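You operate a simulated robot arm through the tools that you are given. There is no shell and no other tool. Be economical: measure what you need, move in short steps, check, and stop when the job is done.

The job below is to be done with a simulated two-armed robot. You get a single attempt, and the scene is never put back.

JOB
Wipe up the spill on the top of the short parts bench with the white towel and put it back.

It is judged by the outcome, as a careful person would: the job done as asked, and still so three seconds after it is handed in. It fails if anything else is knocked over, pushed out of place, dropped, spilled or broken. Flat cloth is picked up by pressing the open fingertips on it (5 to 10 N) and closing them slowly along it; thin cloth reads only 2 to 8 mm in the jaws.

ROBOT AND FRAMES
Two 6-joint arms with two-finger parallel grippers on one trunk, on a base that drives. Base frame: it is fixed to the floor where the robot stands at the start and does not move with it; the origin is under the middle of the robot, x ahead of it, y to its left, z up; the surface under the hand at the start is at about z = 720. Readings come in mm, rad, newtons and seconds.
The left shoulder is at the start at [-105, 177, 734], the right one opposite. With the tool pointing down near the work surface each hand reaches from about 100 to 700 mm from the robot's upright axis, wherever it stands, measured 20 degrees to its own side. Payload 1.57 kg a hand.
The TCP of each hand is the grasp point between the finger pads, 30 mm short of the fingertips. In the tool frame z runs along the fingers and y along their closing line. Largest opening 80 mm; finger width 17, thickness 12; the body of the gripper, 40 by 82 mm, starts 80 mm behind the TCP.
Orientation is that of the tool frame in the base frame, as a unit quaternion [x, y, z, w]. With the fingers straight down and closing along the base's y, the tool's x points along the base's -x, its y along +y and its z along -z.

CONTROLS
- The arms move only by the tool send_rows. It takes "left_targets", "right_targets" or both (then of equal length, played together; a hand with none holds still); each is a list of rows, each a list of 7 numbers: the closure, from 0 (fully open) to 1 (shut), then the shift along the tool's x, y, z in mm, then the turn, a rotation vector about the tool's x, y, z in rad. In form: [[grip, x, y, z, wx, wy, wz], ...]. A call has 1 to 10 rows; each row is the pose to reach, as a shift and turn from the pose commanded when the call began, along the tool's axes at that moment. A row lasts 0.2 s, in which the tool goes at most 50 mm and 0.15 rad; a call with a longer step from one row to the next is refused whole, and so is a gripper value outside its range. A pose out of reach is approached as far as the arm can. The call stops where the force on the tool passes 40 N (or 10 N more than at its start, if that is more) or the arm is blocked; 0.2 s more then pass. The fingers move at their own pace (about 72 mm/s each) and stop on an object; they squeeze with about 42 N. The grip force told is the motor's: it shows also when the fingers shut on nothing. Time passes only in rows, and 0.2 s behind the last, so rows that repeat a pose let the fingers close. The reply holds the time, the measured pose of the TCP, the force on the tool along the base axes, the opening and the grip force, in the units named above and with some noise, with the torque about the TCP (base axes, N m) and any sound that the robot's microphone picked up.
- Cameras (640 x 400 px; columns grow to the right, rows downward): "scene" is now at [32.9, -20.5, 1458.9]; the picture's right is [-0.26, -0.96, 0.00], its down [-0.74, 0.20, -0.64] and it looks along [0.62, -0.17, -0.77] (base axes); focal length 268 px, centre (320, 200). "left" rides on the left gripper at [72, 7, -122] in its tool frame; the picture's right is [-0.09, 1.00, 0.00], its down [-0.84, -0.08, -0.54] and it looks along [-0.54, -0.05, 0.84] (tool axes); focal length 238 px, centre (320, 200). "right" rides on the right gripper at [72, -7, -122] in its tool frame; the picture's right is [0.09, 1.00, 0.00], its down [-0.84, 0.08, -0.54] and it looks along [-0.54, 0.05, 0.84] (tool axes); focal length 238 px, centre (320, 200). There is no depth. A picture from a camera that has moved, and an enlarged one, comes with that camera's place and axes in the base frame and with its lens. The place of the scene camera against the robot may be out by one fixed shift of up to 12 mm in any direction.
- get_image(camera): a new picture of that camera. The clock stands still meanwhile.
- raise_lower(by): slides the trunk up (or, below 0, down) by that many mm; the arms and the scene camera ride with it, the base frame stays. It gives what a move gives, with no picture.
- steer(legs): drives the robot by 1 to 6 legs, each [ahead, left, turn to the left] in mm, mm and rad, along the robot's own axes; the way and the turn of a leg run together, so that a leg with both is an arc; at most 1500 mm and 3.142 rad a leg. The arms and the cameras ride along, it lands a little off, and it stops where it bumps. It gives what a move gives.
- turn_head(pan, tilt): turns the head with the scene camera to pan (to the left, within 2.496 rad either way) and tilt (down, from -0.506 to 1.204), counted from straight ahead of the robot. It gives what a move gives.
- enlarge(camera, box): a new picture of the part [left, top, right, bottom] of that camera's present view, enlarged. The clock stands still meanwhile.
- finish_job(): hands the job in; it is judged then, once.

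Work in short steps. Places have to be worked out from the pictures, the camera data and where the tool is seen: move nearer, look again, correct. Check each grasp and each placing, and mend what went wrong. You have 120 turns and 92 pictures in all, those below and enlarged ones among them. Open the grippers and draw the arms clear of the work before you hand the job in, unless the task says otherwise; then end with one line.

The tools are called after ">>>" as a command line: name --argument value ..., lists and objects as JSON in quotes. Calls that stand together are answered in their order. send_rows: Moves the arms, as the interface text tells. Its arguments: {"type":"object","properties":{"left_targets":{"type":"array","items":{"type":"array","items":{"type":"number"}}},"right_targets":{"type":"array","items":{"type":"array","items":{"type":"number"}}}},"required":[]} The other tools are called the same way: raise_lower (by) slides the trunk up or down; steer (legs) drives the base; turn_head (pan, tilt) turns the head that bears the scene camera; get_image (camera) takes a picture; enlarge (camera, box) takes an enlarged picture of a part of a camera's view; finish_job () hands the job in.

At the start:

```text
time: 0.0
left_position: [543.6, -29.2, 922.1]
left_tcp_rot: [0.001, 1.0, -0.001, 0.0]
left_force: [-0.5, 0.2, -0.3]
left_wrist_torque: [-0.01, 0.04, -0.01]
left_width: 80.0
left_finger_force: 0.0
right_position: [386.4, -433.5, 929.6]
right_tcp_rot: [0.0, 1.0, 0.001, -0.001]
right_force: [0.5, 0.2, 0.2]
right_wrist_torque: [0.0, 0.02, 0.02]
right_width: 79.8
right_finger_force: 0.0
trunk travel left (down, up): [-175.0, 153.0]
robot x, y, heading: [2.2, -1.0, -0.005]
head pan, tilt: [-0.265, 0.874]
```

scene: 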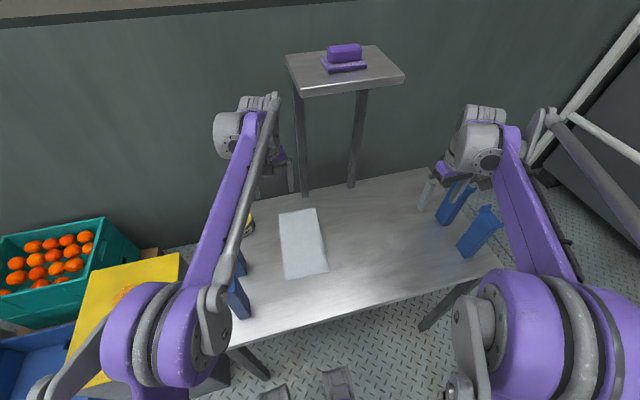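
right: 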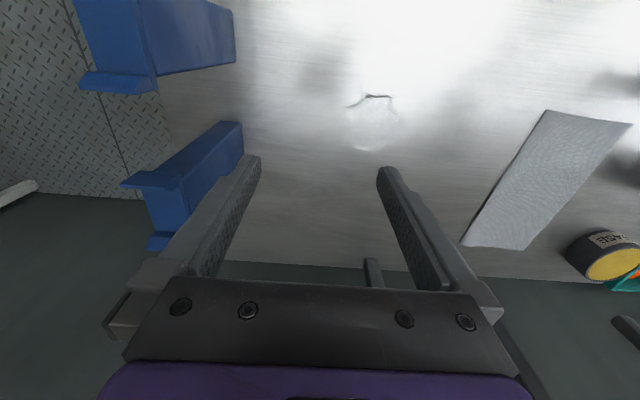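
left: 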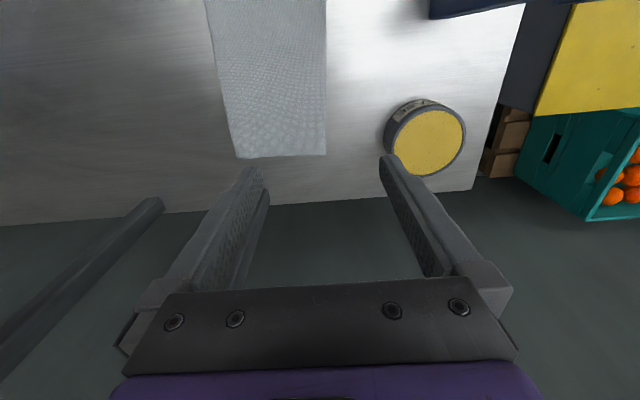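

The scene shows a metal bench with a towel, blue bins and a raised shelf; the right camera hints at a clear spill. I look closer before moving.

>>> enlarge --camera "scene" --box '[200, 150, 520, 350]'

>>> enlarge --camera "right" --box '[240, 0, 640, 250]'

```text
2.00 times, centred on (360, 250) of scene
camera zoom: at [32.9, -20.5, 1458.9], right [-0.26, -0.96, 0.0], down [-0.74, 0.2, -0.64], along [0.62, -0.17, -0.77], focal length 535 px, centre (240, 100)
```

zoom: 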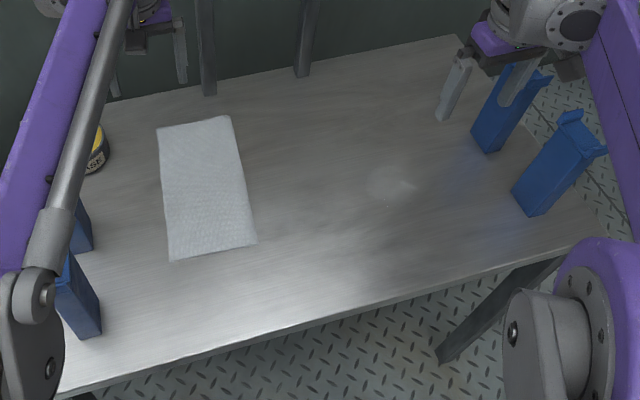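

```text
1.60 times, centred on (440, 125) of right
camera zoom: at [314.2, -440.6, 1049.4], right [-0.09, 1.0, 0.0], down [0.84, 0.08, 0.54], along [0.54, 0.05, -0.84], focal length 381 px, centre (128, 320)
```

zoom: 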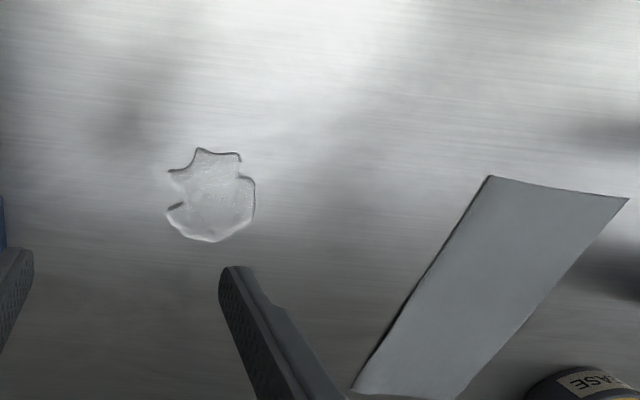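

The spill is at about (396, -365) with ~40 mm radius; the towel spans x 360–602, y -155 to -15. Before starting I look round to be sure that this is the only candidate bench.

>>> turn_head --pan 1.3 --tilt 0.6

>>> get_image --camera "scene"

>>> turn_head --pan -1.4 --tilt 0.6

>>> get_image --camera "scene"

```text
time: 1.6
left_position: [543.4, -29.0, 922.8]
left_tcp_rot: [0.0, 1.0, -0.001, 0.001]
left_force: [-0.1, -0.2, 0.1]
left_wrist_torque: [0.0, 0.0, 0.02]
left_width: 80.0
left_finger_force: 0.0
right_position: [386.3, -434.0, 927.9]
right_tcp_rot: [-0.001, 1.0, 0.0, 0.0]
right_force: [0.1, 0.0, 0.9]
right_wrist_torque: [0.0, 0.02, -0.02]
right_width: 79.9
right_finger_force: 0.1
trunk travel left (down, up): [-175.0, 153.0]
robot x, y, heading: [-2.1, 0.6, 0.008]
head pan, tilt: [1.3, 0.6]
```

```text
86 pictures are left
camera scene: at [-17.7, 84.9, 1481.7], right [0.96, -0.27, 0.0], down [-0.15, -0.54, -0.83], along [0.22, 0.79, -0.57], focal length 268 px, centre (320, 200)
```

scene: 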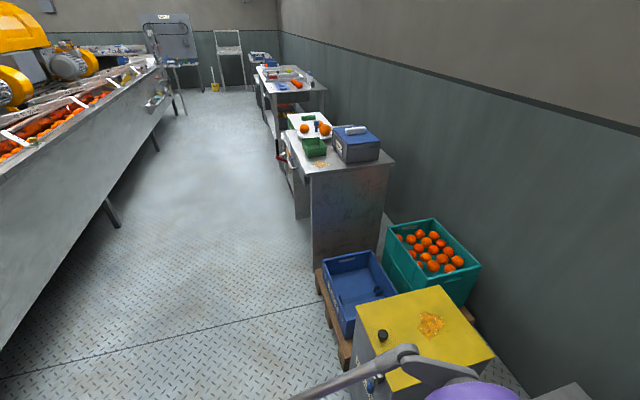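

```text
time: 4.0
left_position: [542.2, -29.0, 921.3]
left_tcp_rot: [0.001, 1.0, -0.001, 0.0]
left_force: [0.1, -0.4, -0.9]
left_wrist_torque: [-0.01, 0.0, -0.02]
left_width: 79.8
left_finger_force: 0.0
right_position: [386.2, -433.6, 929.4]
right_tcp_rot: [0.0, 1.0, 0.0, 0.0]
right_force: [-0.2, 0.8, 0.3]
right_wrist_torque: [0.0, 0.0, 0.01]
right_width: 80.1
right_finger_force: 0.1
trunk travel left (down, up): [-175.0, 153.0]
robot x, y, heading: [-3.2, 0.3, 0.003]
head pan, tilt: [-1.4, 0.6]
```

```text
85 pictures are left
camera scene: at [-26.3, -87.4, 1481.7], right [-0.99, -0.17, 0.0], down [-0.1, 0.56, -0.83], along [0.14, -0.81, -0.56], focal length 268 px, centre (320, 200)
```

scene: 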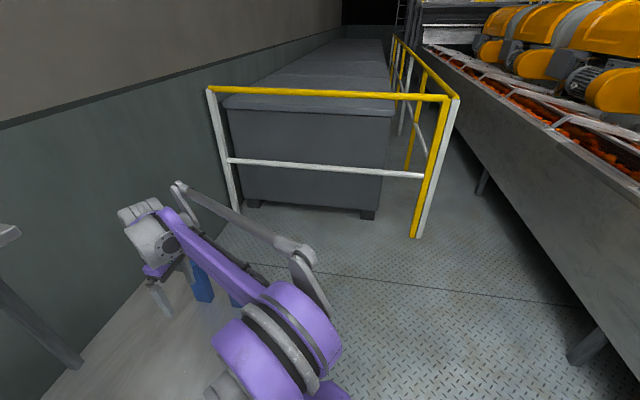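

This bench with the blue parts bins is the one; other stains lie on other furniture. I turn the head back and move the left arm up and to its own side, clear of the towel.

>>> turn_head --pan -0.3 --tilt 0.95

>>> send_rows --left_targets '[[0, 0, 0, -40, 0, 0, 0], [0, 20, 40, -60, 0, 0, 0], [0, 45, 80, -60, 0, 0, 0], [0, 70, 120, -60, 0, 0, 0], [0, 95, 160, -60, 0, 0, 0], [0, 120, 200, -60, 0, 0, 0], [0, 140, 230, -60, 0, 0, 0]]'

>>> get_image --camera "scene"

```text
time: 5.4
left_position: [542.1, -28.7, 923.0]
left_tcp_rot: [0.0, 1.0, 0.0, 0.0]
left_force: [-1.0, 0.7, -1.2]
left_wrist_torque: [-0.01, -0.02, -0.01]
left_width: 80.0
left_finger_force: 0.0
right_position: [385.7, -433.1, 928.4]
right_tcp_rot: [-0.001, 1.0, 0.0, 0.0]
right_force: [1.3, -0.4, -0.6]
right_wrist_torque: [0.02, 0.02, -0.03]
right_width: 80.3
right_finger_force: 0.1
trunk travel left (down, up): [-175.0, 153.0]
robot x, y, heading: [3.1, -0.8, -0.004]
head pan, tilt: [-0.3, 0.949]
```

```text
time: 7.0
left_position: [405.4, 203.7, 984.3]
left_tcp_rot: [0.0, 1.0, 0.0, 0.0]
left_force: [-0.2, 0.0, 0.5]
left_wrist_torque: [0.0, -0.02, -0.02]
left_width: 80.0
left_finger_force: 0.0
right_position: [384.7, -432.4, 929.2]
right_tcp_rot: [0.0, 1.0, 0.0, 0.0]
right_force: [0.2, 0.3, 0.3]
right_wrist_torque: [0.04, 0.01, -0.02]
right_width: 80.0
right_finger_force: 0.1
trunk travel left (down, up): [-175.0, 153.0]
robot x, y, heading: [2.6, 3.5, -0.005]
head pan, tilt: [-0.3, 0.949]
```

```text
84 pictures are left
camera scene: at [27.6, -21.6, 1453.3], right [-0.3, -0.96, 0.0], down [-0.78, 0.24, -0.58], along [0.56, -0.17, -0.81], focal length 268 px, centre (320, 200)
```

scene: 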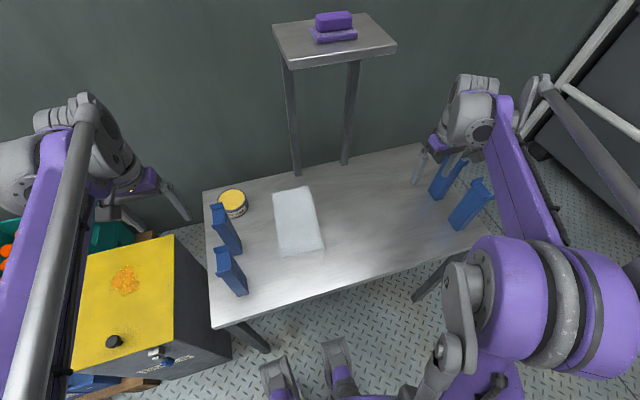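

Left arm is clear. I bring the right hand above the towel's right edge, partly closed, at about (475, -112, 850).

>>> send_rows --right_targets '[[0, -15, 45, 0, 0, 0, 0], [0, -30, 90, 0, 0, 0, 0], [0.2, -45, 135, 0, 0, 0, 0], [0.4, -60, 180, 0, 0, 0, 0], [0.5, -75, 225, 0, 0, 0, 0], [0.5, -88, 270, 0, 0, 0, 0], [0.5, -90, 310, 20, 0, 0, 0], [0.5, -90, 321, 60, 0, 0, 0], [0.5, -90, 321, 80, 0, 0, 0]]'

>>> get_image --camera "right"

>>> get_image --camera "scene"

```text
time: 9.0
left_position: [406.4, 203.2, 984.4]
left_tcp_rot: [0.001, 1.0, 0.0, 0.0]
left_force: [-0.6, 0.6, -0.5]
left_wrist_torque: [-0.02, 0.02, -0.01]
left_width: 79.9
left_finger_force: 0.1
right_position: [478.1, -113.9, 846.7]
right_tcp_rot: [0.0, 1.0, 0.001, 0.0]
right_force: [0.2, -0.1, -0.6]
right_wrist_torque: [-0.01, -0.01, 0.03]
right_width: 40.2
right_finger_force: 0.2
trunk travel left (down, up): [-175.0, 153.0]
robot x, y, heading: [-0.2, 2.2, 0.0]
head pan, tilt: [-0.3, 0.949]
```

```text
83 pictures are left
camera right: at [406.4, -121.6, 967.8], right [-0.09, 1.0, 0.0], down [0.84, 0.08, 0.54], along [0.54, 0.05, -0.84], focal length 238 px, centre (320, 200)
```

right: 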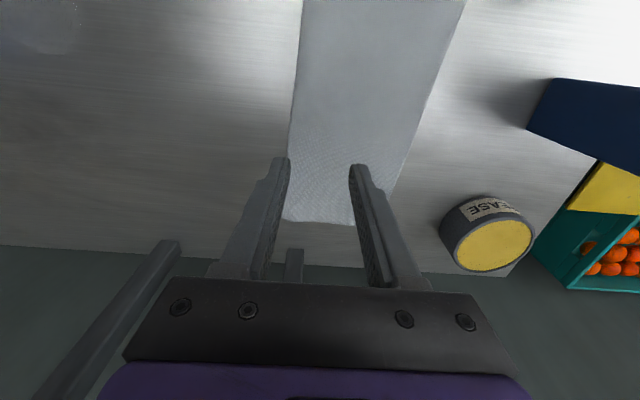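

```text
82 pictures are left
camera scene: at [28.2, -21.7, 1453.3], right [-0.3, -0.96, 0.0], down [-0.78, 0.24, -0.58], along [0.56, -0.17, -0.81], focal length 268 px, centre (320, 200)
```

scene: 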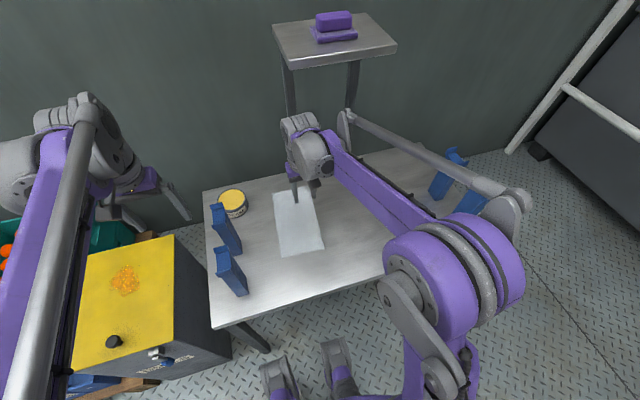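

Fingertips are over the right part of the towel. I lower to just above it.

>>> send_rows --right_targets '[[0.5, 0, 0, 40, 0, 0, 0], [0.5, 0, 0, 75, 0, 0, 0], [0.5, 0, 0, 85, 0, 0, 0], [0.5, 0, 0, 90, 0, 0, 0], [0.5, 0, 0, 93, 0, 0, 0]]'

>>> get_image --camera "right"

```text
time: 10.2
left_position: [405.2, 202.4, 983.5]
left_tcp_rot: [0.0, 1.0, 0.0, 0.0]
left_force: [1.1, 0.1, 0.2]
left_wrist_torque: [-0.02, 0.01, -0.02]
left_width: 80.0
left_finger_force: 0.0
right_position: [476.5, -112.0, 755.0]
right_tcp_rot: [0.001, 1.0, 0.0, 0.0]
right_force: [0.6, -0.3, 0.2]
right_wrist_torque: [-0.01, -0.02, 0.0]
right_width: 40.0
right_finger_force: 0.0
trunk travel left (down, up): [-175.0, 153.0]
robot x, y, heading: [-0.9, 0.9, -0.003]
head pan, tilt: [-0.3, 0.949]
```

```text
81 pictures are left
camera right: at [404.4, -120.1, 876.3], right [-0.09, 1.0, 0.0], down [0.84, 0.08, 0.54], along [0.54, 0.05, -0.84], focal length 238 px, centre (320, 200)
```

right: 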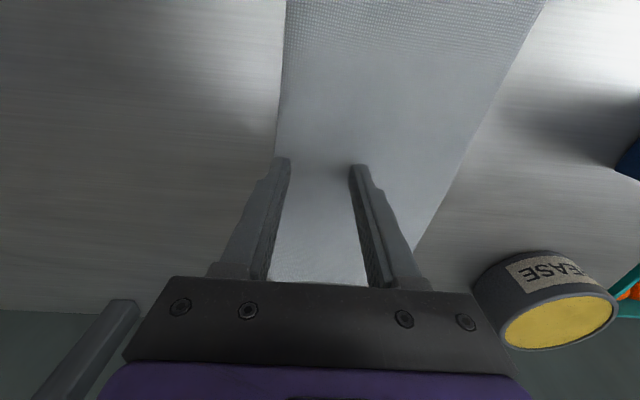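

Tips hover about 5 mm above the cloth, with the right finger close to the edge. I shift 8 mm inward and creep down to contact.

>>> send_rows --right_targets '[[0.5, 0, 8, 0, 0, 0, 0], [0.5, 0, 8, 2, 0, 0, 0], [0.5, 0, 8, 4, 0, 0, 0], [0.5, 0, 8, 5, 0, 0, 0]]'

```text
time: 11.2
left_position: [406.0, 202.7, 986.2]
left_tcp_rot: [0.0, 1.0, -0.001, 0.001]
left_force: [-0.2, 0.3, -0.4]
left_wrist_torque: [-0.03, 0.02, -0.03]
left_width: 80.0
left_finger_force: 0.1
right_position: [475.9, -104.6, 751.2]
right_tcp_rot: [0.001, 1.0, 0.0, 0.002]
right_force: [4.6, -1.0, 31.3]
right_wrist_torque: [0.02, -0.15, 0.03]
right_width: 39.8
right_finger_force: 0.0
trunk travel left (down, up): [-175.0, 153.0]
robot x, y, heading: [-1.5, -1.6, -0.002]
head pan, tilt: [-0.3, 0.949]
```

Contact at TCP z≈751 with 31 N, too much; I ease up by about 1 mm.

>>> send_rows --right_targets '[[0.5, 0, 0, -1.2, 0, 0, 0]]'

```text
time: 11.6
left_position: [404.8, 202.9, 986.2]
left_tcp_rot: [0.0, 1.0, 0.0, -0.001]
left_force: [0.0, -0.4, 0.3]
left_wrist_torque: [0.02, 0.0, 0.05]
left_width: 80.2
left_finger_force: 0.0
right_position: [476.4, -105.0, 751.6]
right_tcp_rot: [0.0, 1.0, 0.0, 0.0]
right_force: [2.9, -0.1, 18.6]
right_wrist_torque: [-0.03, -0.09, -0.02]
right_width: 39.8
right_finger_force: 0.2
trunk travel left (down, up): [-175.0, 153.0]
robot x, y, heading: [-1.4, -1.3, 0.003]
head pan, tilt: [-0.3, 0.949]
```

About 10.6 N per mm, so another 1 mm gives ~8 N; then I close slowly.

>>> send_rows --right_targets '[[0.5, 0, 0, -1.0, 0, 0, 0], [0.6, 0, 0, -1.0, 0, 0, 0], [0.7, 0, 0, -1.0, 0, 0, 0], [0.8, 0, 0, -1.0, 0, 0, 0], [0.9, 0, 0, -1.0, 0, 0, 0], [1, 0, 0, -1.0, 0, 0, 0], [1, 0, 0, -1.0, 0, 0, 0], [1, 0, 0, -1.0, 0, 0, 0]]'

>>> get_image --camera "right"

```text
time: 13.4
left_position: [407.9, 203.4, 984.3]
left_tcp_rot: [0.0, 1.0, 0.0, 0.0]
left_force: [0.2, 1.0, -0.2]
left_wrist_torque: [0.01, 0.01, -0.01]
left_width: 80.0
left_finger_force: 0.1
right_position: [477.6, -104.4, 751.6]
right_tcp_rot: [0.0, 1.0, 0.0, 0.0]
right_force: [-0.2, 0.2, 1.5]
right_wrist_torque: [-0.04, -0.03, 0.0]
right_width: 6.7
right_finger_force: 26.0
trunk travel left (down, up): [-175.0, 153.0]
robot x, y, heading: [1.8, -2.0, -0.004]
head pan, tilt: [-0.3, 0.949]
```

```text
80 pictures are left
camera right: at [404.5, -111.5, 873.3], right [-0.09, 1.0, 0.0], down [0.84, 0.08, 0.54], along [0.54, 0.05, -0.84], focal length 238 px, centre (320, 200)
```

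right: 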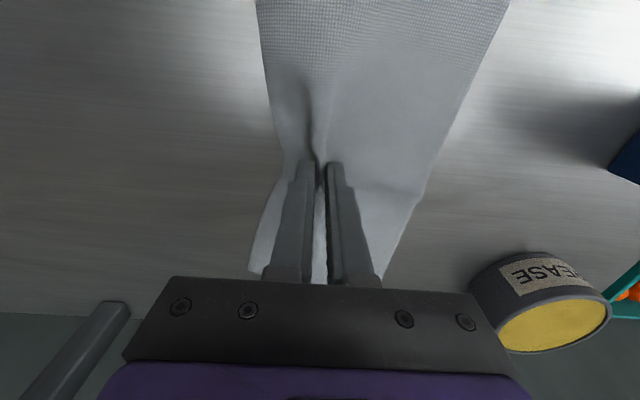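

The cloth is gripped (6.7 mm, 26 N). I lift slightly and drag it, trailing, toward the spill, slowly.

>>> send_rows --right_targets '[[1, 0, 0, -3, 0, 0, 0], [1, 8, -22, -3, 0, 0, 0], [1, 16, -45, -3, 0, 0, 0], [1, 24, -68, -3, 0, 0, 0], [1, 32, -90, -3, 0, 0, 0], [1, 40, -112, -3, 0, 0, 0], [1, 48, -135, -3, 0, 0, 0], [1, 54, -150, -3, 0, 0, 0]]'

>>> get_image --camera "right"

>>> get_image --camera "scene"

```text
time: 15.2
left_position: [406.0, 202.9, 985.1]
left_tcp_rot: [0.0, 1.0, 0.0, 0.0]
left_force: [-0.5, 0.2, 0.2]
left_wrist_torque: [0.0, -0.02, -0.02]
left_width: 79.9
left_finger_force: 0.1
right_position: [420.8, -254.9, 755.6]
right_tcp_rot: [0.001, 1.0, 0.0, 0.0]
right_force: [0.6, 0.8, 0.9]
right_wrist_torque: [0.03, 0.0, 0.01]
right_width: 6.4
right_finger_force: 26.2
trunk travel left (down, up): [-175.0, 153.0]
robot x, y, heading: [0.5, 1.4, 0.001]
head pan, tilt: [-0.3, 0.949]
```

```text
79 pictures are left
camera right: at [350.1, -262.3, 877.5], right [-0.09, 1.0, 0.0], down [0.84, 0.08, 0.54], along [0.54, 0.05, -0.84], focal length 238 px, centre (320, 200)
```

right: 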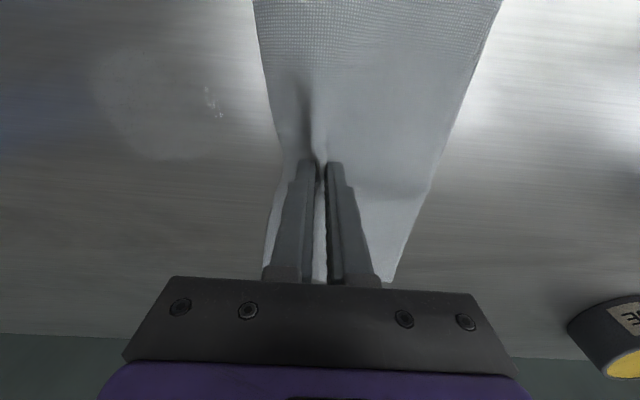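

```text
78 pictures are left
camera scene: at [27.9, -22.0, 1453.3], right [-0.3, -0.96, 0.0], down [-0.78, 0.24, -0.58], along [0.56, -0.17, -0.81], focal length 268 px, centre (320, 200)
```

scene: 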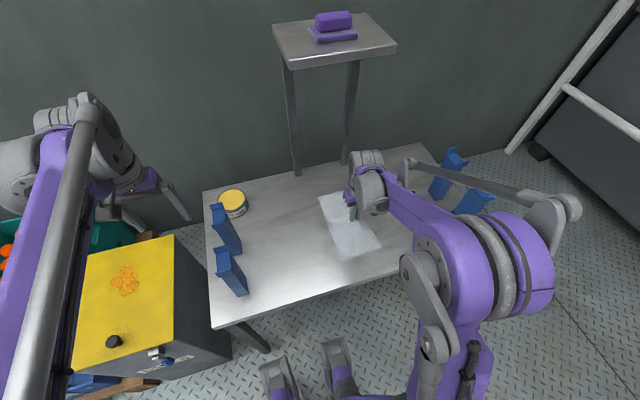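

The towel follows as a sheet; the spill's centre is about (388, -360), radius ~42. I press lightly and sweep the first lane across its far side.

>>> send_rows --right_targets '[[1, 0, -10, 2, 0, 0, 0], [1, 0, -30, 4, 0, 0, 0], [1, 0, -50, 4.3, 0, 0, 0], [1, 0, -75, 4.3, 0, 0, 0], [1, 0, -100, 4.3, 0, 0, 0]]'

>>> get_image --camera "right"

```text
time: 16.4
left_position: [406.0, 203.1, 986.3]
left_tcp_rot: [0.0, 1.0, 0.0, 0.0]
left_force: [-0.4, -0.3, -0.7]
left_wrist_torque: [0.01, 0.01, -0.02]
left_width: 80.1
left_finger_force: 0.0
right_position: [422.2, -354.5, 752.7]
right_tcp_rot: [0.0, 1.0, 0.0, 0.0]
right_force: [-0.2, 0.1, 5.0]
right_wrist_torque: [0.03, 0.01, -0.02]
right_width: 6.3
right_finger_force: 25.9
trunk travel left (down, up): [-175.0, 153.0]
robot x, y, heading: [2.6, 1.6, 0.007]
head pan, tilt: [-0.3, 0.949]
```

```text
77 pictures are left
camera right: at [349.4, -362.4, 873.0], right [-0.09, 1.0, 0.0], down [0.84, 0.08, 0.54], along [0.54, 0.05, -0.84], focal length 238 px, centre (320, 200)
```

right: 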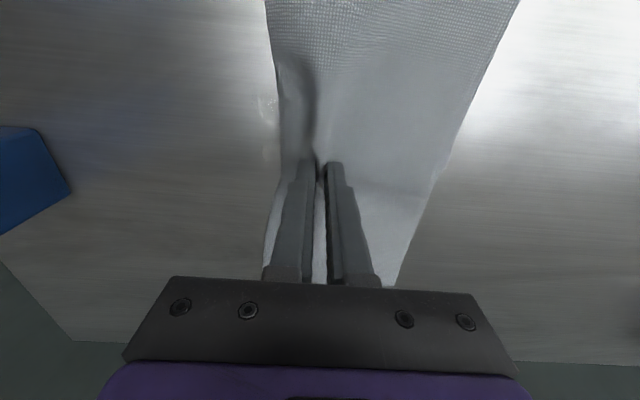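

Force is a gentle 5 N and the spill's visible remainder lies just ahead. I continue past it, then zigzag back on nearer lanes.

>>> send_rows --right_targets '[[1, 0, -25, 0.4, 0, 0, 0], [1, 0, -50, 0.4, 0, 0, 0], [1, 8, -60, 0.4, 0, 0, 0], [1, 16, -40, 0.4, 0, 0, 0], [1, 16, -10, 0.4, 0, 0, 0], [1, 16, 20, 0.4, 0, 0, 0], [1, 16, 45, 0.4, 0, 0, 0], [1, 30, 45, 0.4, 0, 0, 0], [1, 30, 20, 0.4, 0, 0, 0], [1, 30, -5, 0.4, 0, 0, 0]]'

>>> send_rows --right_targets '[[1, 0, -25, 0, 0, 0, 0], [1, 0, -50, 0, 0, 0, 0], [1, 14, -50, 0, 0, 0, 0], [1, 14, -25, 0, 0, 0, 0], [1, 14, 5, 0, 0, 0, 0], [1, 14, 35, 0, 0, 0, 0], [1, 14, 50, 0, 0, 0, 0], [1, 28, 50, 0, 0, 0, 0], [1, 28, 20, 0, 0, 0, 0], [1, 28, -10, 0, 0, 0, 0]]'

>>> get_image --camera "right"

>>> get_image --camera "scene"

```text
time: 18.2
left_position: [405.6, 204.5, 984.5]
left_tcp_rot: [0.0, 1.0, -0.001, 0.002]
left_force: [-0.1, 1.4, -0.4]
left_wrist_torque: [0.04, -0.01, 0.05]
left_width: 79.6
left_finger_force: 0.1
right_position: [394.6, -309.3, 752.2]
right_tcp_rot: [-0.001, 1.0, 0.001, 0.003]
right_force: [1.1, 2.6, 20.0]
right_wrist_torque: [0.09, -0.05, 0.0]
right_width: 6.5
right_finger_force: 26.3
trunk travel left (down, up): [-175.0, 153.0]
robot x, y, heading: [-1.0, -1.4, -0.002]
head pan, tilt: [-0.3, 0.949]
stopped in row 9 (right hand): the force on the tool passed its limit at 42 N (the readings are from after the stop); the commanded pose is now the measured one
```

```text
time: 19.9
left_position: [406.2, 203.3, 985.2]
left_tcp_rot: [0.0, 1.0, -0.001, 0.001]
left_force: [-0.9, -0.4, 0.1]
left_wrist_torque: [0.01, 0.01, -0.01]
left_width: 79.8
left_finger_force: 0.0
right_position: [377.5, -257.3, 752.5]
right_tcp_rot: [-0.001, 1.0, 0.001, 0.004]
right_force: [1.3, 1.2, 16.9]
right_wrist_torque: [-0.03, -0.02, 0.01]
right_width: 6.6
right_finger_force: 26.4
trunk travel left (down, up): [-175.0, 153.0]
robot x, y, heading: [-2.2, -0.0, 0.001]
head pan, tilt: [-0.3, 0.949]
stopped in row 8 (right hand): the force on the tool passed its limit at 41 N (the readings are from after the stop); the commanded pose is now the measured one
```

```text
76 pictures are left
camera right: at [303.7, -265.0, 872.1], right [-0.09, 1.0, 0.0], down [0.83, 0.08, 0.55], along [0.55, 0.05, -0.84], focal length 238 px, centre (320, 200)
```

right: 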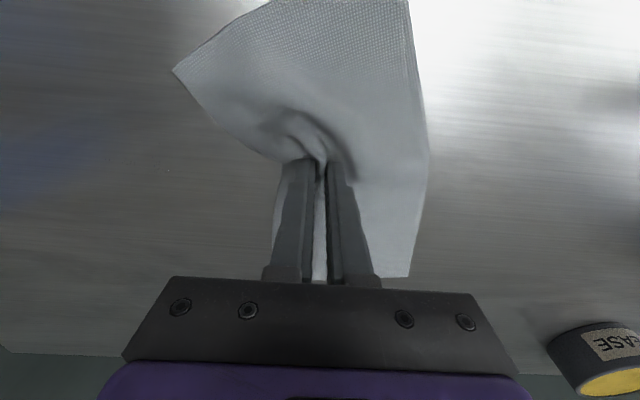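

```text
75 pictures are left
camera scene: at [27.6, -21.1, 1453.2], right [-0.29, -0.96, 0.0], down [-0.78, 0.24, -0.58], along [0.56, -0.17, -0.81], focal length 268 px, centre (320, 200)
```

scene: 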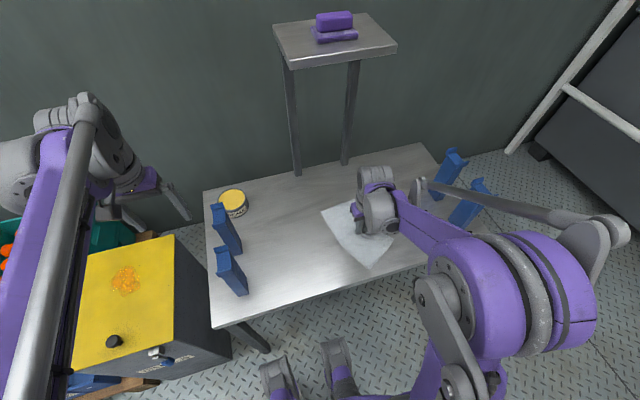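

The spill area looks nearly clear; I enlarge to check for remnants (spill was around pixel x 60–230 in this view).

>>> enlarge --camera "right" --box '[0, 50, 300, 250]'

>>> enlarge --camera "scene" --box '[300, 160, 460, 280]'

```text
2.00 times, centred on (150, 150) of right
camera zoom: at [303.7, -265.0, 872.1], right [-0.09, 1.0, 0.0], down [0.83, 0.08, 0.55], along [0.55, 0.05, -0.84], focal length 477 px, centre (660, 300)
```

zoom: 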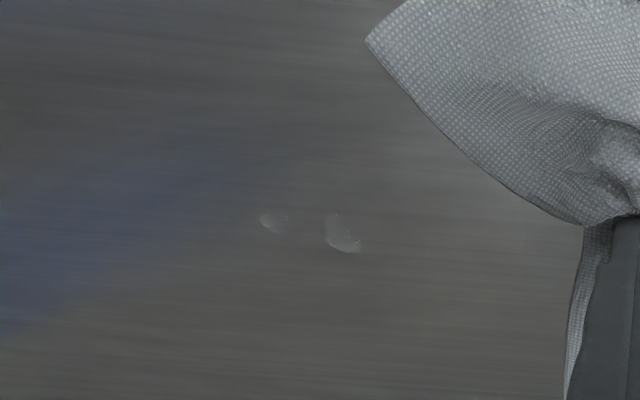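

```text
3.33 times, centred on (380, 220) of scene
camera zoom: at [27.6, -21.1, 1453.2], right [-0.29, -0.96, 0.0], down [-0.78, 0.24, -0.58], along [0.56, -0.17, -0.81], focal length 892 px, centre (120, 133)
```

zoom: 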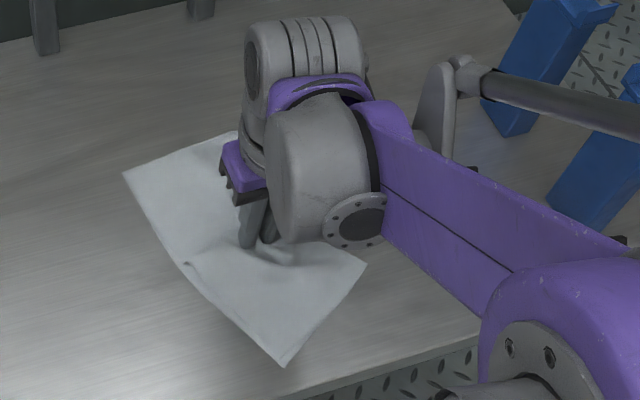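

Two small remnants remain at about (383, -392) and (386, -369). I drag along x≈385 in the trailing direction over them, pressing gently.

>>> send_rows --right_targets '[[1, 0, 0, -1, 0, 0, 0], [1, -4, -25, -1, 0, 0, 0], [1, -8, -50, -1, 0, 0, 0], [1, -8, -75, -0.5, 0, 0, 0], [1, -8, -100, -0.5, 0, 0, 0], [1, -8, -125, -0.5, 0, 0, 0], [1, -8, -150, -0.5, 0, 0, 0], [1, -8, -165, -0.5, 0, 0, 0]]'

```text
time: 21.8
left_position: [406.7, 203.6, 983.8]
left_tcp_rot: [-0.001, 1.0, -0.001, 0.0]
left_force: [-0.4, 0.2, -0.7]
left_wrist_torque: [0.0, 0.01, -0.05]
left_width: 79.9
left_finger_force: 0.1
right_position: [387.6, -421.2, 751.6]
right_tcp_rot: [-0.002, 1.0, 0.001, 0.005]
right_force: [-0.9, 4.3, 10.6]
right_wrist_torque: [0.07, 0.08, -0.04]
right_width: 6.6
right_finger_force: 26.4
trunk travel left (down, up): [-175.0, 153.0]
robot x, y, heading: [0.4, -3.8, 0.001]
head pan, tilt: [-0.3, 0.949]
```

10 N of pressure at the end of the pass. I lift the towel 80 mm and move it back aside to inspect the spot.

>>> send_rows --right_targets '[[1, 0, 0, -40, 0, 0, 0], [1, 0, 0, -80, 0, 0, 0], [1, 0, 40, -100, 0, 0, 0], [1, 0, 80, -100, 0, 0, 0], [1, 0, 120, -100, 0, 0, 0], [1, 0, 160, -100, 0, 0, 0], [1, 0, 160, -100, 0, 0, 0]]'

>>> get_image --camera "right"

>>> get_image --camera "scene"

```text
time: 23.4
left_position: [406.0, 203.0, 984.2]
left_tcp_rot: [0.0, 1.0, -0.001, 0.0]
left_force: [-0.2, 0.4, -0.3]
left_wrist_torque: [-0.01, 0.0, 0.0]
left_width: 80.1
left_finger_force: 0.0
right_position: [384.4, -265.0, 851.0]
right_tcp_rot: [-0.001, 1.0, 0.002, 0.004]
right_force: [0.1, -0.2, -0.5]
right_wrist_torque: [0.02, 0.01, 0.0]
right_width: 6.2
right_finger_force: 26.2
trunk travel left (down, up): [-175.0, 153.0]
robot x, y, heading: [-0.6, 4.9, -0.0]
head pan, tilt: [-0.3, 0.949]
```

```text
72 pictures are left
camera right: at [311.4, -271.0, 970.9], right [-0.09, 1.0, 0.0], down [0.83, 0.08, 0.55], along [0.55, 0.05, -0.84], focal length 238 px, centre (320, 200)
```

right: 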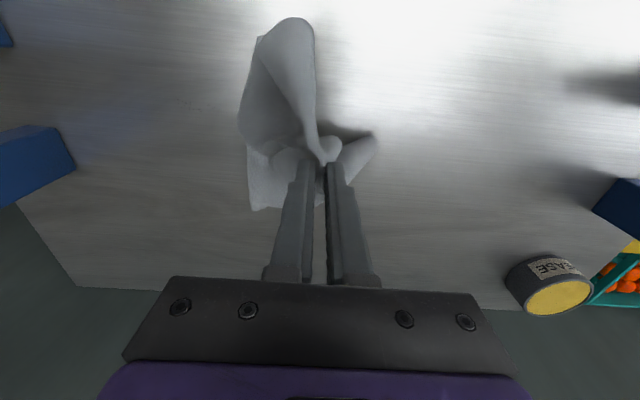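

```text
71 pictures are left
camera scene: at [28.6, -22.1, 1453.3], right [-0.29, -0.96, 0.0], down [-0.78, 0.24, -0.58], along [0.56, -0.17, -0.81], focal length 268 px, centre (320, 200)
```

scene: 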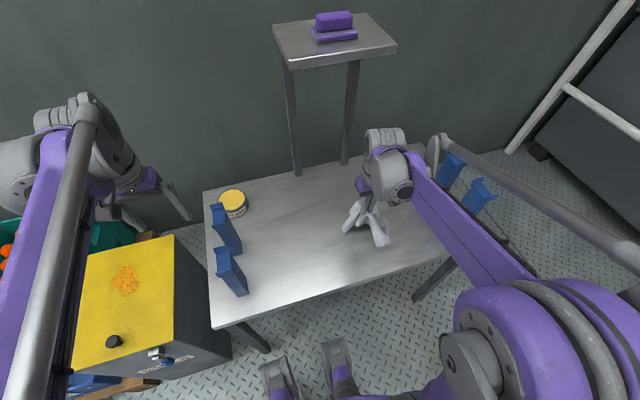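

The towel droops when lifted, so I'll have to lay it out again. First, the spill spot enlarged.

>>> enlarge --camera "right" --box '[80, 40, 260, 152]'

```text
3.56 times, centred on (170, 96) of right
camera zoom: at [311.4, -271.0, 970.9], right [-0.09, 1.0, 0.0], down [0.83, 0.08, 0.55], along [0.55, 0.05, -0.84], focal length 848 px, centre (853, 570)
```

zoom: 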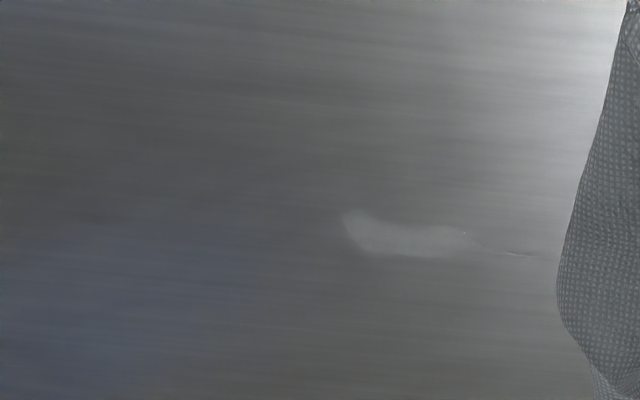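

A thin strip is left around x≈375, y -357…-407. I lower the towel beside it at (375, -330) and check the force.

>>> send_rows --right_targets '[[1, 9, -35, 0, 0, 0, 0], [1, 9, -65, 30, 0, 0, 0], [1, 9, -65, 65, 0, 0, 0], [1, 9, -65, 85, 0, 0, 0], [1, 9, -65, 95, 0, 0, 0], [1, 9, -65, 98, 0, 0, 0]]'

```text
time: 24.8
left_position: [405.8, 204.8, 985.1]
left_tcp_rot: [0.0, 1.0, -0.001, 0.001]
left_force: [-0.6, 0.6, 0.1]
left_wrist_torque: [0.0, -0.01, 0.02]
left_width: 80.0
left_finger_force: 0.1
right_position: [374.8, -328.4, 755.6]
right_tcp_rot: [-0.001, 1.0, 0.0, 0.004]
right_force: [-1.7, -0.7, 32.7]
right_wrist_torque: [0.08, -0.03, 0.0]
right_width: 6.5
right_finger_force: 26.0
trunk travel left (down, up): [-175.0, 153.0]
robot x, y, heading: [1.8, 1.4, 0.001]
head pan, tilt: [-0.3, 0.949]
stopped in row 6 (right hand): the force on the tool passed its limit at 43 N (the readings are from after the stop); the commanded pose is now the measured one
```

Bunched cloth makes contact at z≈756 (33 N). I ease up 2 mm and sweep over the strip on two close lanes.

>>> send_rows --right_targets '[[1, 0, 0, -1.5, 0, 0, 0], [1, 0, -20, -1.5, 0, 0, 0], [1, 0, -40, -1.5, 0, 0, 0], [1, 0, -60, -1.5, 0, 0, 0], [1, 0, -80, -1.5, 0, 0, 0], [1, 0, -100, -1.5, 0, 0, 0]]'

>>> send_rows --right_targets '[[1, 5, 0, 0, 0, 0, 0], [1, 7, 20, 0, 0, 0, 0], [1, 7, 40, 0, 0, 0, 0], [1, 7, 60, 0, 0, 0, 0], [1, 7, 80, 0, 0, 0, 0], [1, 0, 100, -5, 0, 0, 0], [1, 0, 130, -60, 0, 0, 0], [1, 0, 160, -100, 0, 0, 0]]'

>>> enlarge --camera "right" --box '[80, 40, 260, 152]'

>>> get_image --camera "right"

```text
time: 26.2
left_position: [406.8, 204.1, 984.8]
left_tcp_rot: [0.0, 1.0, -0.001, 0.0]
left_force: [0.0, -0.3, -0.8]
left_wrist_torque: [0.01, -0.01, -0.02]
left_width: 80.1
left_finger_force: 0.0
right_position: [376.5, -428.0, 756.5]
right_tcp_rot: [0.0, 1.0, 0.0, 0.005]
right_force: [0.9, 4.4, 19.8]
right_wrist_torque: [0.1, -0.01, 0.0]
right_width: 6.3
right_finger_force: 26.5
trunk travel left (down, up): [-175.0, 153.0]
robot x, y, heading: [0.2, 3.6, 0.001]
head pan, tilt: [-0.3, 0.949]
```

```text
refused: row 7 steps farther than a row can; nothing moved
```

```text
3.56 times, centred on (170, 96) of right
camera zoom: at [303.5, -434.5, 876.0], right [-0.09, 1.0, 0.0], down [0.83, 0.08, 0.55], along [0.55, 0.05, -0.83], focal length 848 px, centre (853, 570)
```

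zoom: 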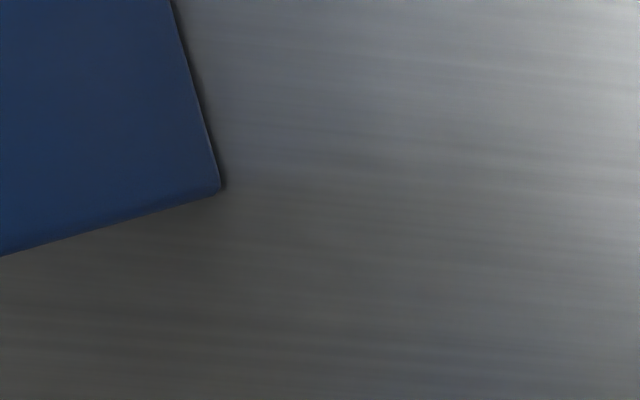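

```text
68 pictures are left
camera right: at [303.5, -434.5, 876.0], right [-0.09, 1.0, 0.0], down [0.83, 0.08, 0.55], along [0.55, 0.05, -0.83], focal length 238 px, centre (320, 200)
```

right: 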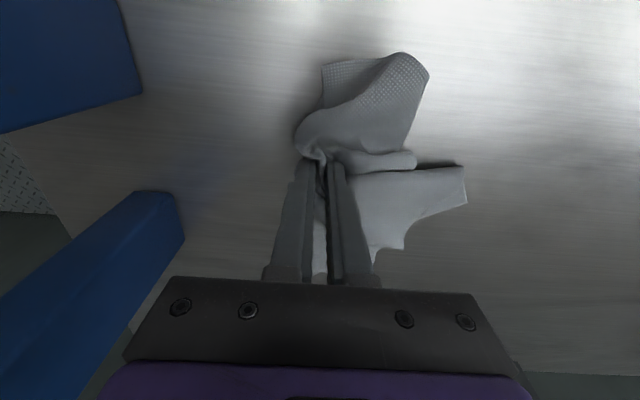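

The second call was refused for one long step. I repeat the return lane with shorter steps and lift at the end.

>>> send_rows --right_targets '[[1, 5, 0, 0, 0, 0, 0], [1, 7, 20, 0, 0, 0, 0], [1, 7, 40, 0, 0, 0, 0], [1, 7, 60, 0, 0, 0, 0], [1, 7, 80, 0, 0, 0, 0], [1, 0, 100, -10, 0, 0, 0], [1, 0, 120, -50, 0, 0, 0], [1, 0, 150, -85, 0, 0, 0], [1, 0, 175, -100, 0, 0, 0]]'

>>> get_image --camera "right"

>>> enlarge --camera "right" --box '[60, 40, 240, 152]'

```text
time: 28.2
left_position: [406.2, 203.4, 984.0]
left_tcp_rot: [0.0, 1.0, -0.001, -0.001]
left_force: [-0.4, 0.2, -0.3]
left_wrist_torque: [-0.01, -0.01, 0.02]
left_width: 79.9
left_finger_force: 0.1
right_position: [375.2, -255.5, 854.2]
right_tcp_rot: [-0.001, 1.0, 0.0, 0.005]
right_force: [-0.3, 0.1, 0.0]
right_wrist_torque: [0.01, 0.0, 0.0]
right_width: 6.7
right_finger_force: 26.0
trunk travel left (down, up): [-175.0, 153.0]
robot x, y, heading: [0.7, -0.8, -0.002]
head pan, tilt: [-0.3, 0.949]
```

```text
67 pictures are left
camera right: at [302.6, -262.1, 975.1], right [-0.09, 1.0, 0.0], down [0.83, 0.08, 0.55], along [0.55, 0.05, -0.84], focal length 238 px, centre (320, 200)
```

right: 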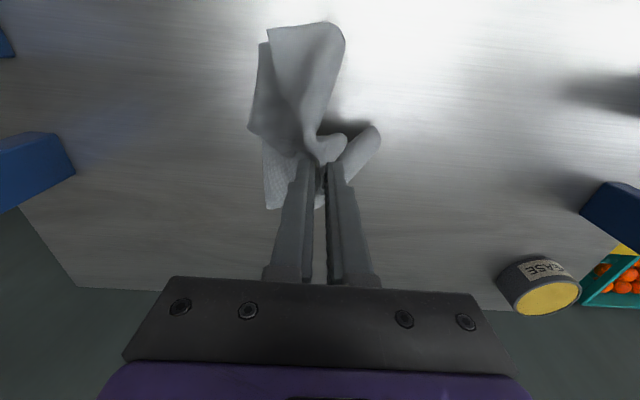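

```text
3.56 times, centred on (150, 96) of right
camera zoom: at [302.6, -262.1, 975.1], right [-0.09, 1.0, 0.0], down [0.83, 0.08, 0.55], along [0.55, 0.05, -0.84], focal length 848 px, centre (924, 570)
```

zoom: 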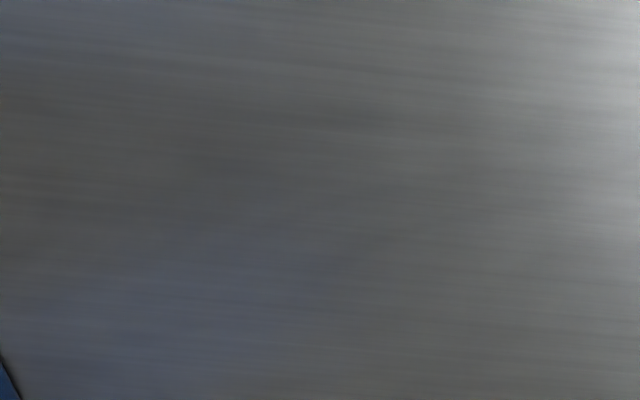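

The spot is clean. Now I carry the towel back over its old place (477, -50) and lower it while drawing toward -y so it trails out.

>>> send_rows --right_targets '[[1, -20, 40, -10, 0, 0, 0], [1, -40, 80, -20, 0, 0, 0], [1, -60, 120, -20, 0, 0, 0], [1, -80, 160, -20, 0, 0, 0], [1, -102, 200, -10, 0, 0, 0], [1, -102, 205, 10, 0, 0, 0], [1, -102, 190, 35, 0, 0, 0], [1, -102, 175, 60, 0, 0, 0], [1, -102, 160, 80, 0, 0, 0], [1, -102, 150, 92, 0, 0, 0]]'

>>> get_image --camera "right"

>>> enlarge --camera "scene" --box '[200, 150, 440, 300]'

```text
time: 30.4
left_position: [407.0, 203.0, 984.6]
left_tcp_rot: [0.0, 1.0, 0.001, 0.0]
left_force: [-0.9, -0.3, -0.4]
left_wrist_torque: [0.01, 0.0, 0.01]
left_width: 80.0
left_finger_force: 0.1
right_position: [477.5, -105.3, 765.4]
right_tcp_rot: [-0.001, 1.0, 0.001, 0.005]
right_force: [0.5, 0.8, 1.1]
right_wrist_torque: [0.0, -0.03, 0.0]
right_width: 6.3
right_finger_force: 25.9
trunk travel left (down, up): [-175.0, 153.0]
robot x, y, heading: [-1.3, -0.2, 0.002]
head pan, tilt: [-0.3, 0.949]
```

```text
65 pictures are left
camera right: at [404.8, -111.9, 885.9], right [-0.09, 1.0, 0.0], down [0.83, 0.08, 0.55], along [0.55, 0.05, -0.84], focal length 238 px, centre (320, 200)
```

right: 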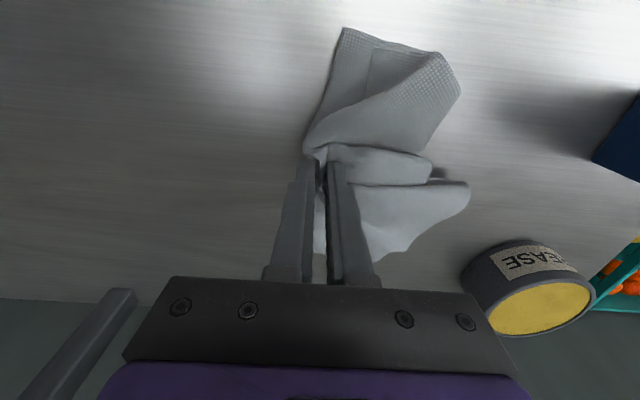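

```text
2.67 times, centred on (320, 225) of scene
camera zoom: at [28.5, -21.9, 1453.3], right [-0.29, -0.96, 0.0], down [-0.78, 0.24, -0.58], along [0.56, -0.17, -0.81], focal length 714 px, centre (320, 133)
```

zoom: 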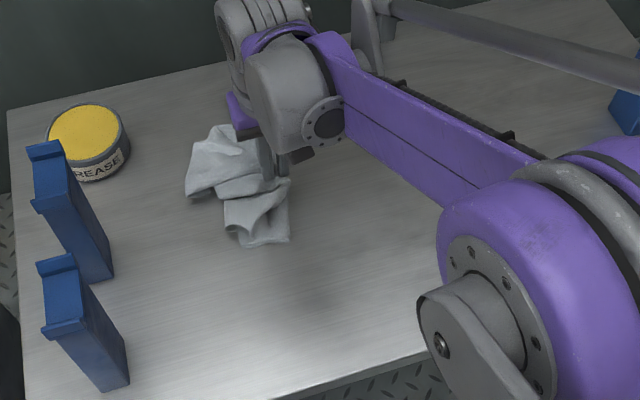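

The towel is back but crumpled. I release it gently (down a bit first), rise, and look from above to plan unfolding.

>>> send_rows --right_targets '[[1, 0, 0, 6, 0, 0, 0], [0.8, 0, 0, 6, 0, 0, 0], [0.5, 0, 0, 6, 0, 0, 0], [0.3, 0, 0, 6, 0, 0, 0], [0.3, 0, 0, -40, 0, 0, 0], [0.3, 0, 0, -85, 0, 0, 0], [0.3, 0, 0, -130, 0, 0, 0]]'

>>> send_rows --right_targets '[[0, 20, -45, 0, 0, 0, 0], [0, 40, -90, 0, 0, 0, 0], [0, 60, -135, 0, 0, 0, 0], [0, 80, -180, 0, 0, 0, 0], [0, 90, -225, 0, 0, 0, 0], [0, 90, -270, 0, 0, 0, 0]]'

>>> enlarge --camera "scene" --box '[200, 150, 440, 300]'

>>> get_image --camera "right"

```text
time: 32.0
left_position: [405.6, 203.6, 983.9]
left_tcp_rot: [0.0, 1.0, 0.0, 0.0]
left_force: [0.8, -0.4, -1.0]
left_wrist_torque: [0.0, -0.01, -0.02]
left_width: 80.0
left_finger_force: 0.1
right_position: [476.0, -103.7, 895.3]
right_tcp_rot: [-0.001, 1.0, 0.001, 0.004]
right_force: [-0.3, 0.0, 0.4]
right_wrist_torque: [-0.04, -0.03, 0.0]
right_width: 55.8
right_finger_force: 0.0
trunk travel left (down, up): [-175.0, 153.0]
robot x, y, heading: [0.2, -1.0, -0.001]
head pan, tilt: [-0.3, 0.949]
```

```text
time: 33.4
left_position: [406.6, 202.2, 984.3]
left_tcp_rot: [0.0, 1.0, 0.0, -0.001]
left_force: [0.6, 0.0, -0.8]
left_wrist_torque: [0.01, -0.02, -0.01]
left_width: 80.0
left_finger_force: 0.1
right_position: [387.4, -374.8, 889.1]
right_tcp_rot: [-0.001, 1.0, 0.001, 0.005]
right_force: [-0.1, 0.1, 0.5]
right_wrist_torque: [0.02, 0.0, 0.0]
right_width: 79.8
right_finger_force: 0.1
trunk travel left (down, up): [-175.0, 153.0]
robot x, y, heading: [-0.9, -0.1, -0.0]
head pan, tilt: [-0.3, 0.949]
```

```text
2.67 times, centred on (320, 225) of scene
camera zoom: at [28.8, -22.7, 1453.2], right [-0.29, -0.96, 0.0], down [-0.78, 0.24, -0.58], along [0.56, -0.17, -0.81], focal length 714 px, centre (320, 133)
```

zoom: 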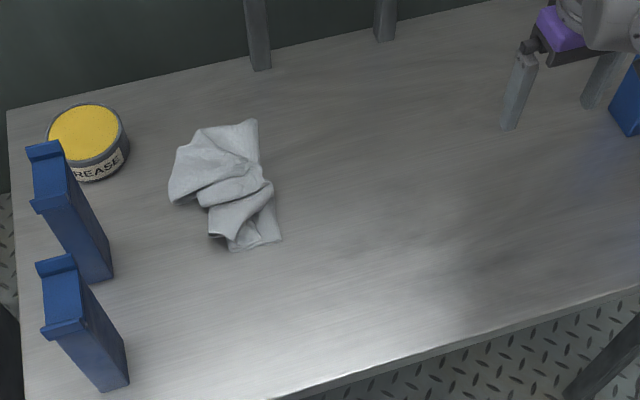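

```text
62 pictures are left
camera right: at [314.1, -383.1, 1009.7], right [-0.09, 1.0, 0.0], down [0.83, 0.08, 0.55], along [0.55, 0.05, -0.84], focal length 238 px, centre (320, 200)
```

right: 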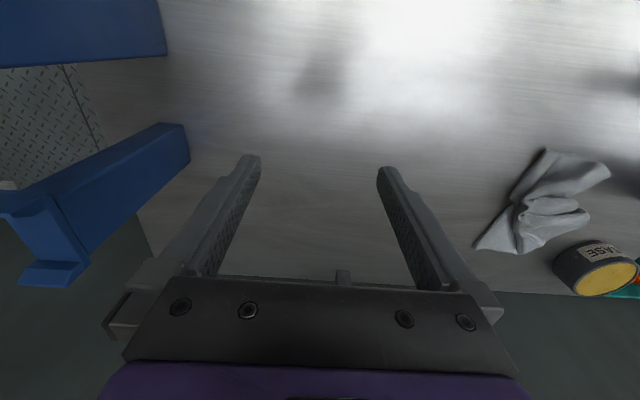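

Spill area is bare. I enlarge the towel to see how it is folded.

>>> enlarge --camera "scene" --box '[255, 185, 319, 250]'

>>> enlarge --camera "right" --box '[440, 130, 640, 270]'

>>> enlarge --camera "right" --box '[220, 30, 460, 180]'

```text
6.15 times, centred on (287, 218) of scene
camera zoom: at [28.8, -22.7, 1453.2], right [-0.29, -0.96, 0.0], down [-0.78, 0.24, -0.58], along [0.56, -0.17, -0.81], focal length 1647 px, centre (523, 92)
```

zoom: 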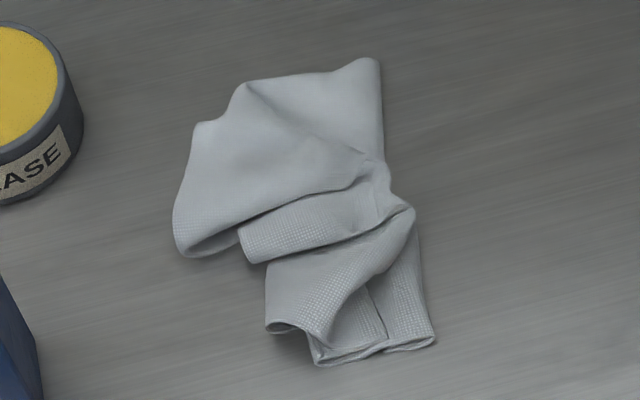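

```text
2.86 times, centred on (540, 200) of right
camera zoom: at [314.1, -383.1, 1009.7], right [-0.09, 1.0, 0.0], down [0.83, 0.08, 0.55], along [0.55, 0.05, -0.84], focal length 681 px, centre (-309, 200)
```

zoom: 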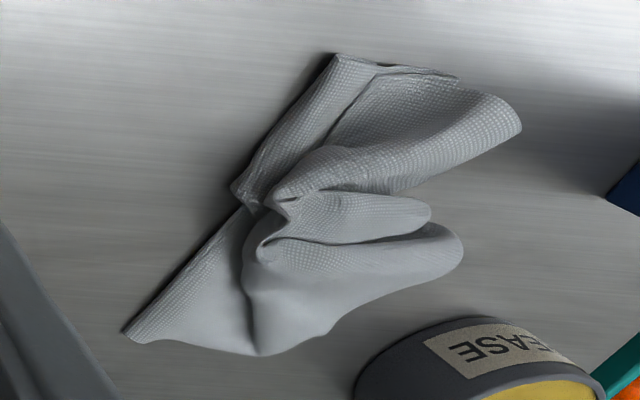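

```text
2.67 times, centred on (340, 105) of right
camera zoom: at [314.1, -383.1, 1009.7], right [-0.09, 1.0, 0.0], down [0.83, 0.08, 0.55], along [0.55, 0.05, -0.84], focal length 636 px, centre (267, 453)
```

zoom: 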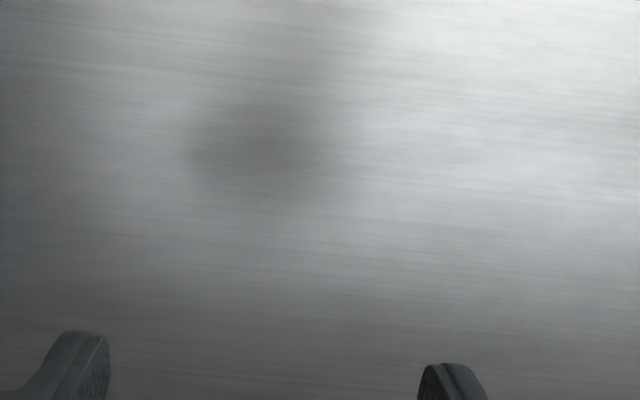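

The bench is clean of the spill. To unfold the towel I'll grip its nearly flat far end (≈(555,-62)) with the fingers closing along x, let it hang, and lay it from the near end outward. First I move there high up while turning the wrist 90°.

>>> send_rows --right_targets '[[0, -16, 30, -5, 0, 0, -0.15], [0, -32, 60, -5, 0, 0, -0.3], [0, -48, 90, -5, 0, 0, -0.45], [0.1, -64, 120, -5, 0, 0, -0.6], [0.2, -80, 150, -5, 0, 0, -0.75], [0.3, -96, 180, -5, 0, 0, -0.9], [0.4, -112, 210, -5, 0, 0, -1.05], [0.5, -130, 240, -5, 0, 0, -1.2], [0.6, -150, 275, 0, 0, 0, -1.35], [0.6, -165, 313, 5, 0, 0, -1.5]]'

>>> get_image --camera "right"

>>> get_image --camera "scene"

```text
time: 35.6
left_position: [406.9, 204.3, 983.6]
left_tcp_rot: [0.0, 1.0, -0.001, 0.0]
left_force: [0.9, 0.4, -0.4]
left_wrist_torque: [-0.02, 0.01, 0.0]
left_width: 80.1
left_finger_force: 0.0
right_position: [553.3, -60.3, 888.0]
right_tcp_rot: [-0.683, 0.731, -0.002, 0.004]
right_force: [-0.2, 0.5, -0.6]
right_wrist_torque: [-0.01, 0.0, -0.01]
right_width: 32.0
right_finger_force: 0.1
trunk travel left (down, up): [-175.0, 153.0]
robot x, y, heading: [1.1, 0.4, 0.003]
head pan, tilt: [-0.3, 0.949]
```

```text
58 pictures are left
camera right: at [555.7, -133.0, 1008.6], right [-1.0, -0.03, -0.01], down [-0.03, 0.84, 0.54], along [-0.01, 0.54, -0.84], focal length 238 px, centre (320, 200)
```

right: 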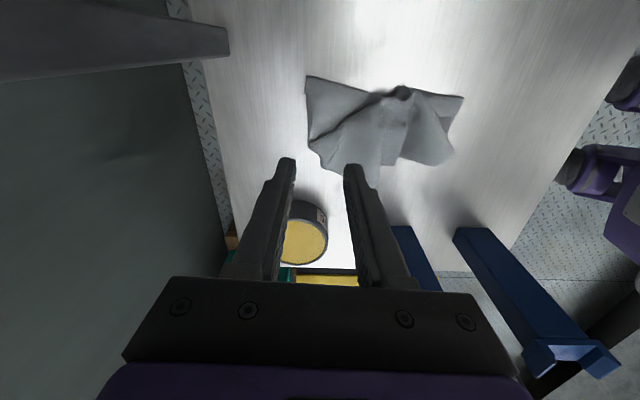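

```text
57 pictures are left
camera scene: at [29.1, -21.1, 1453.3], right [-0.3, -0.96, 0.0], down [-0.78, 0.24, -0.58], along [0.56, -0.17, -0.81], focal length 268 px, centre (320, 200)
```

scene: 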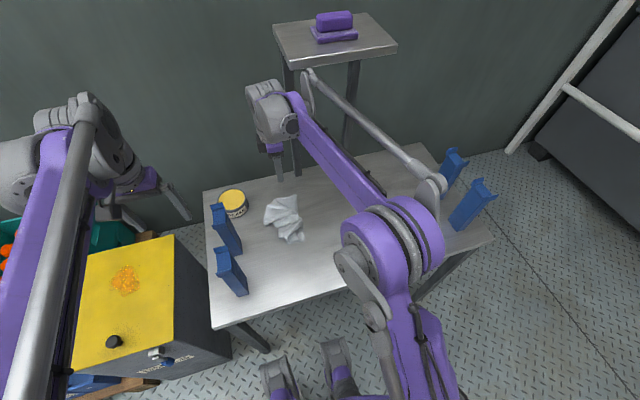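

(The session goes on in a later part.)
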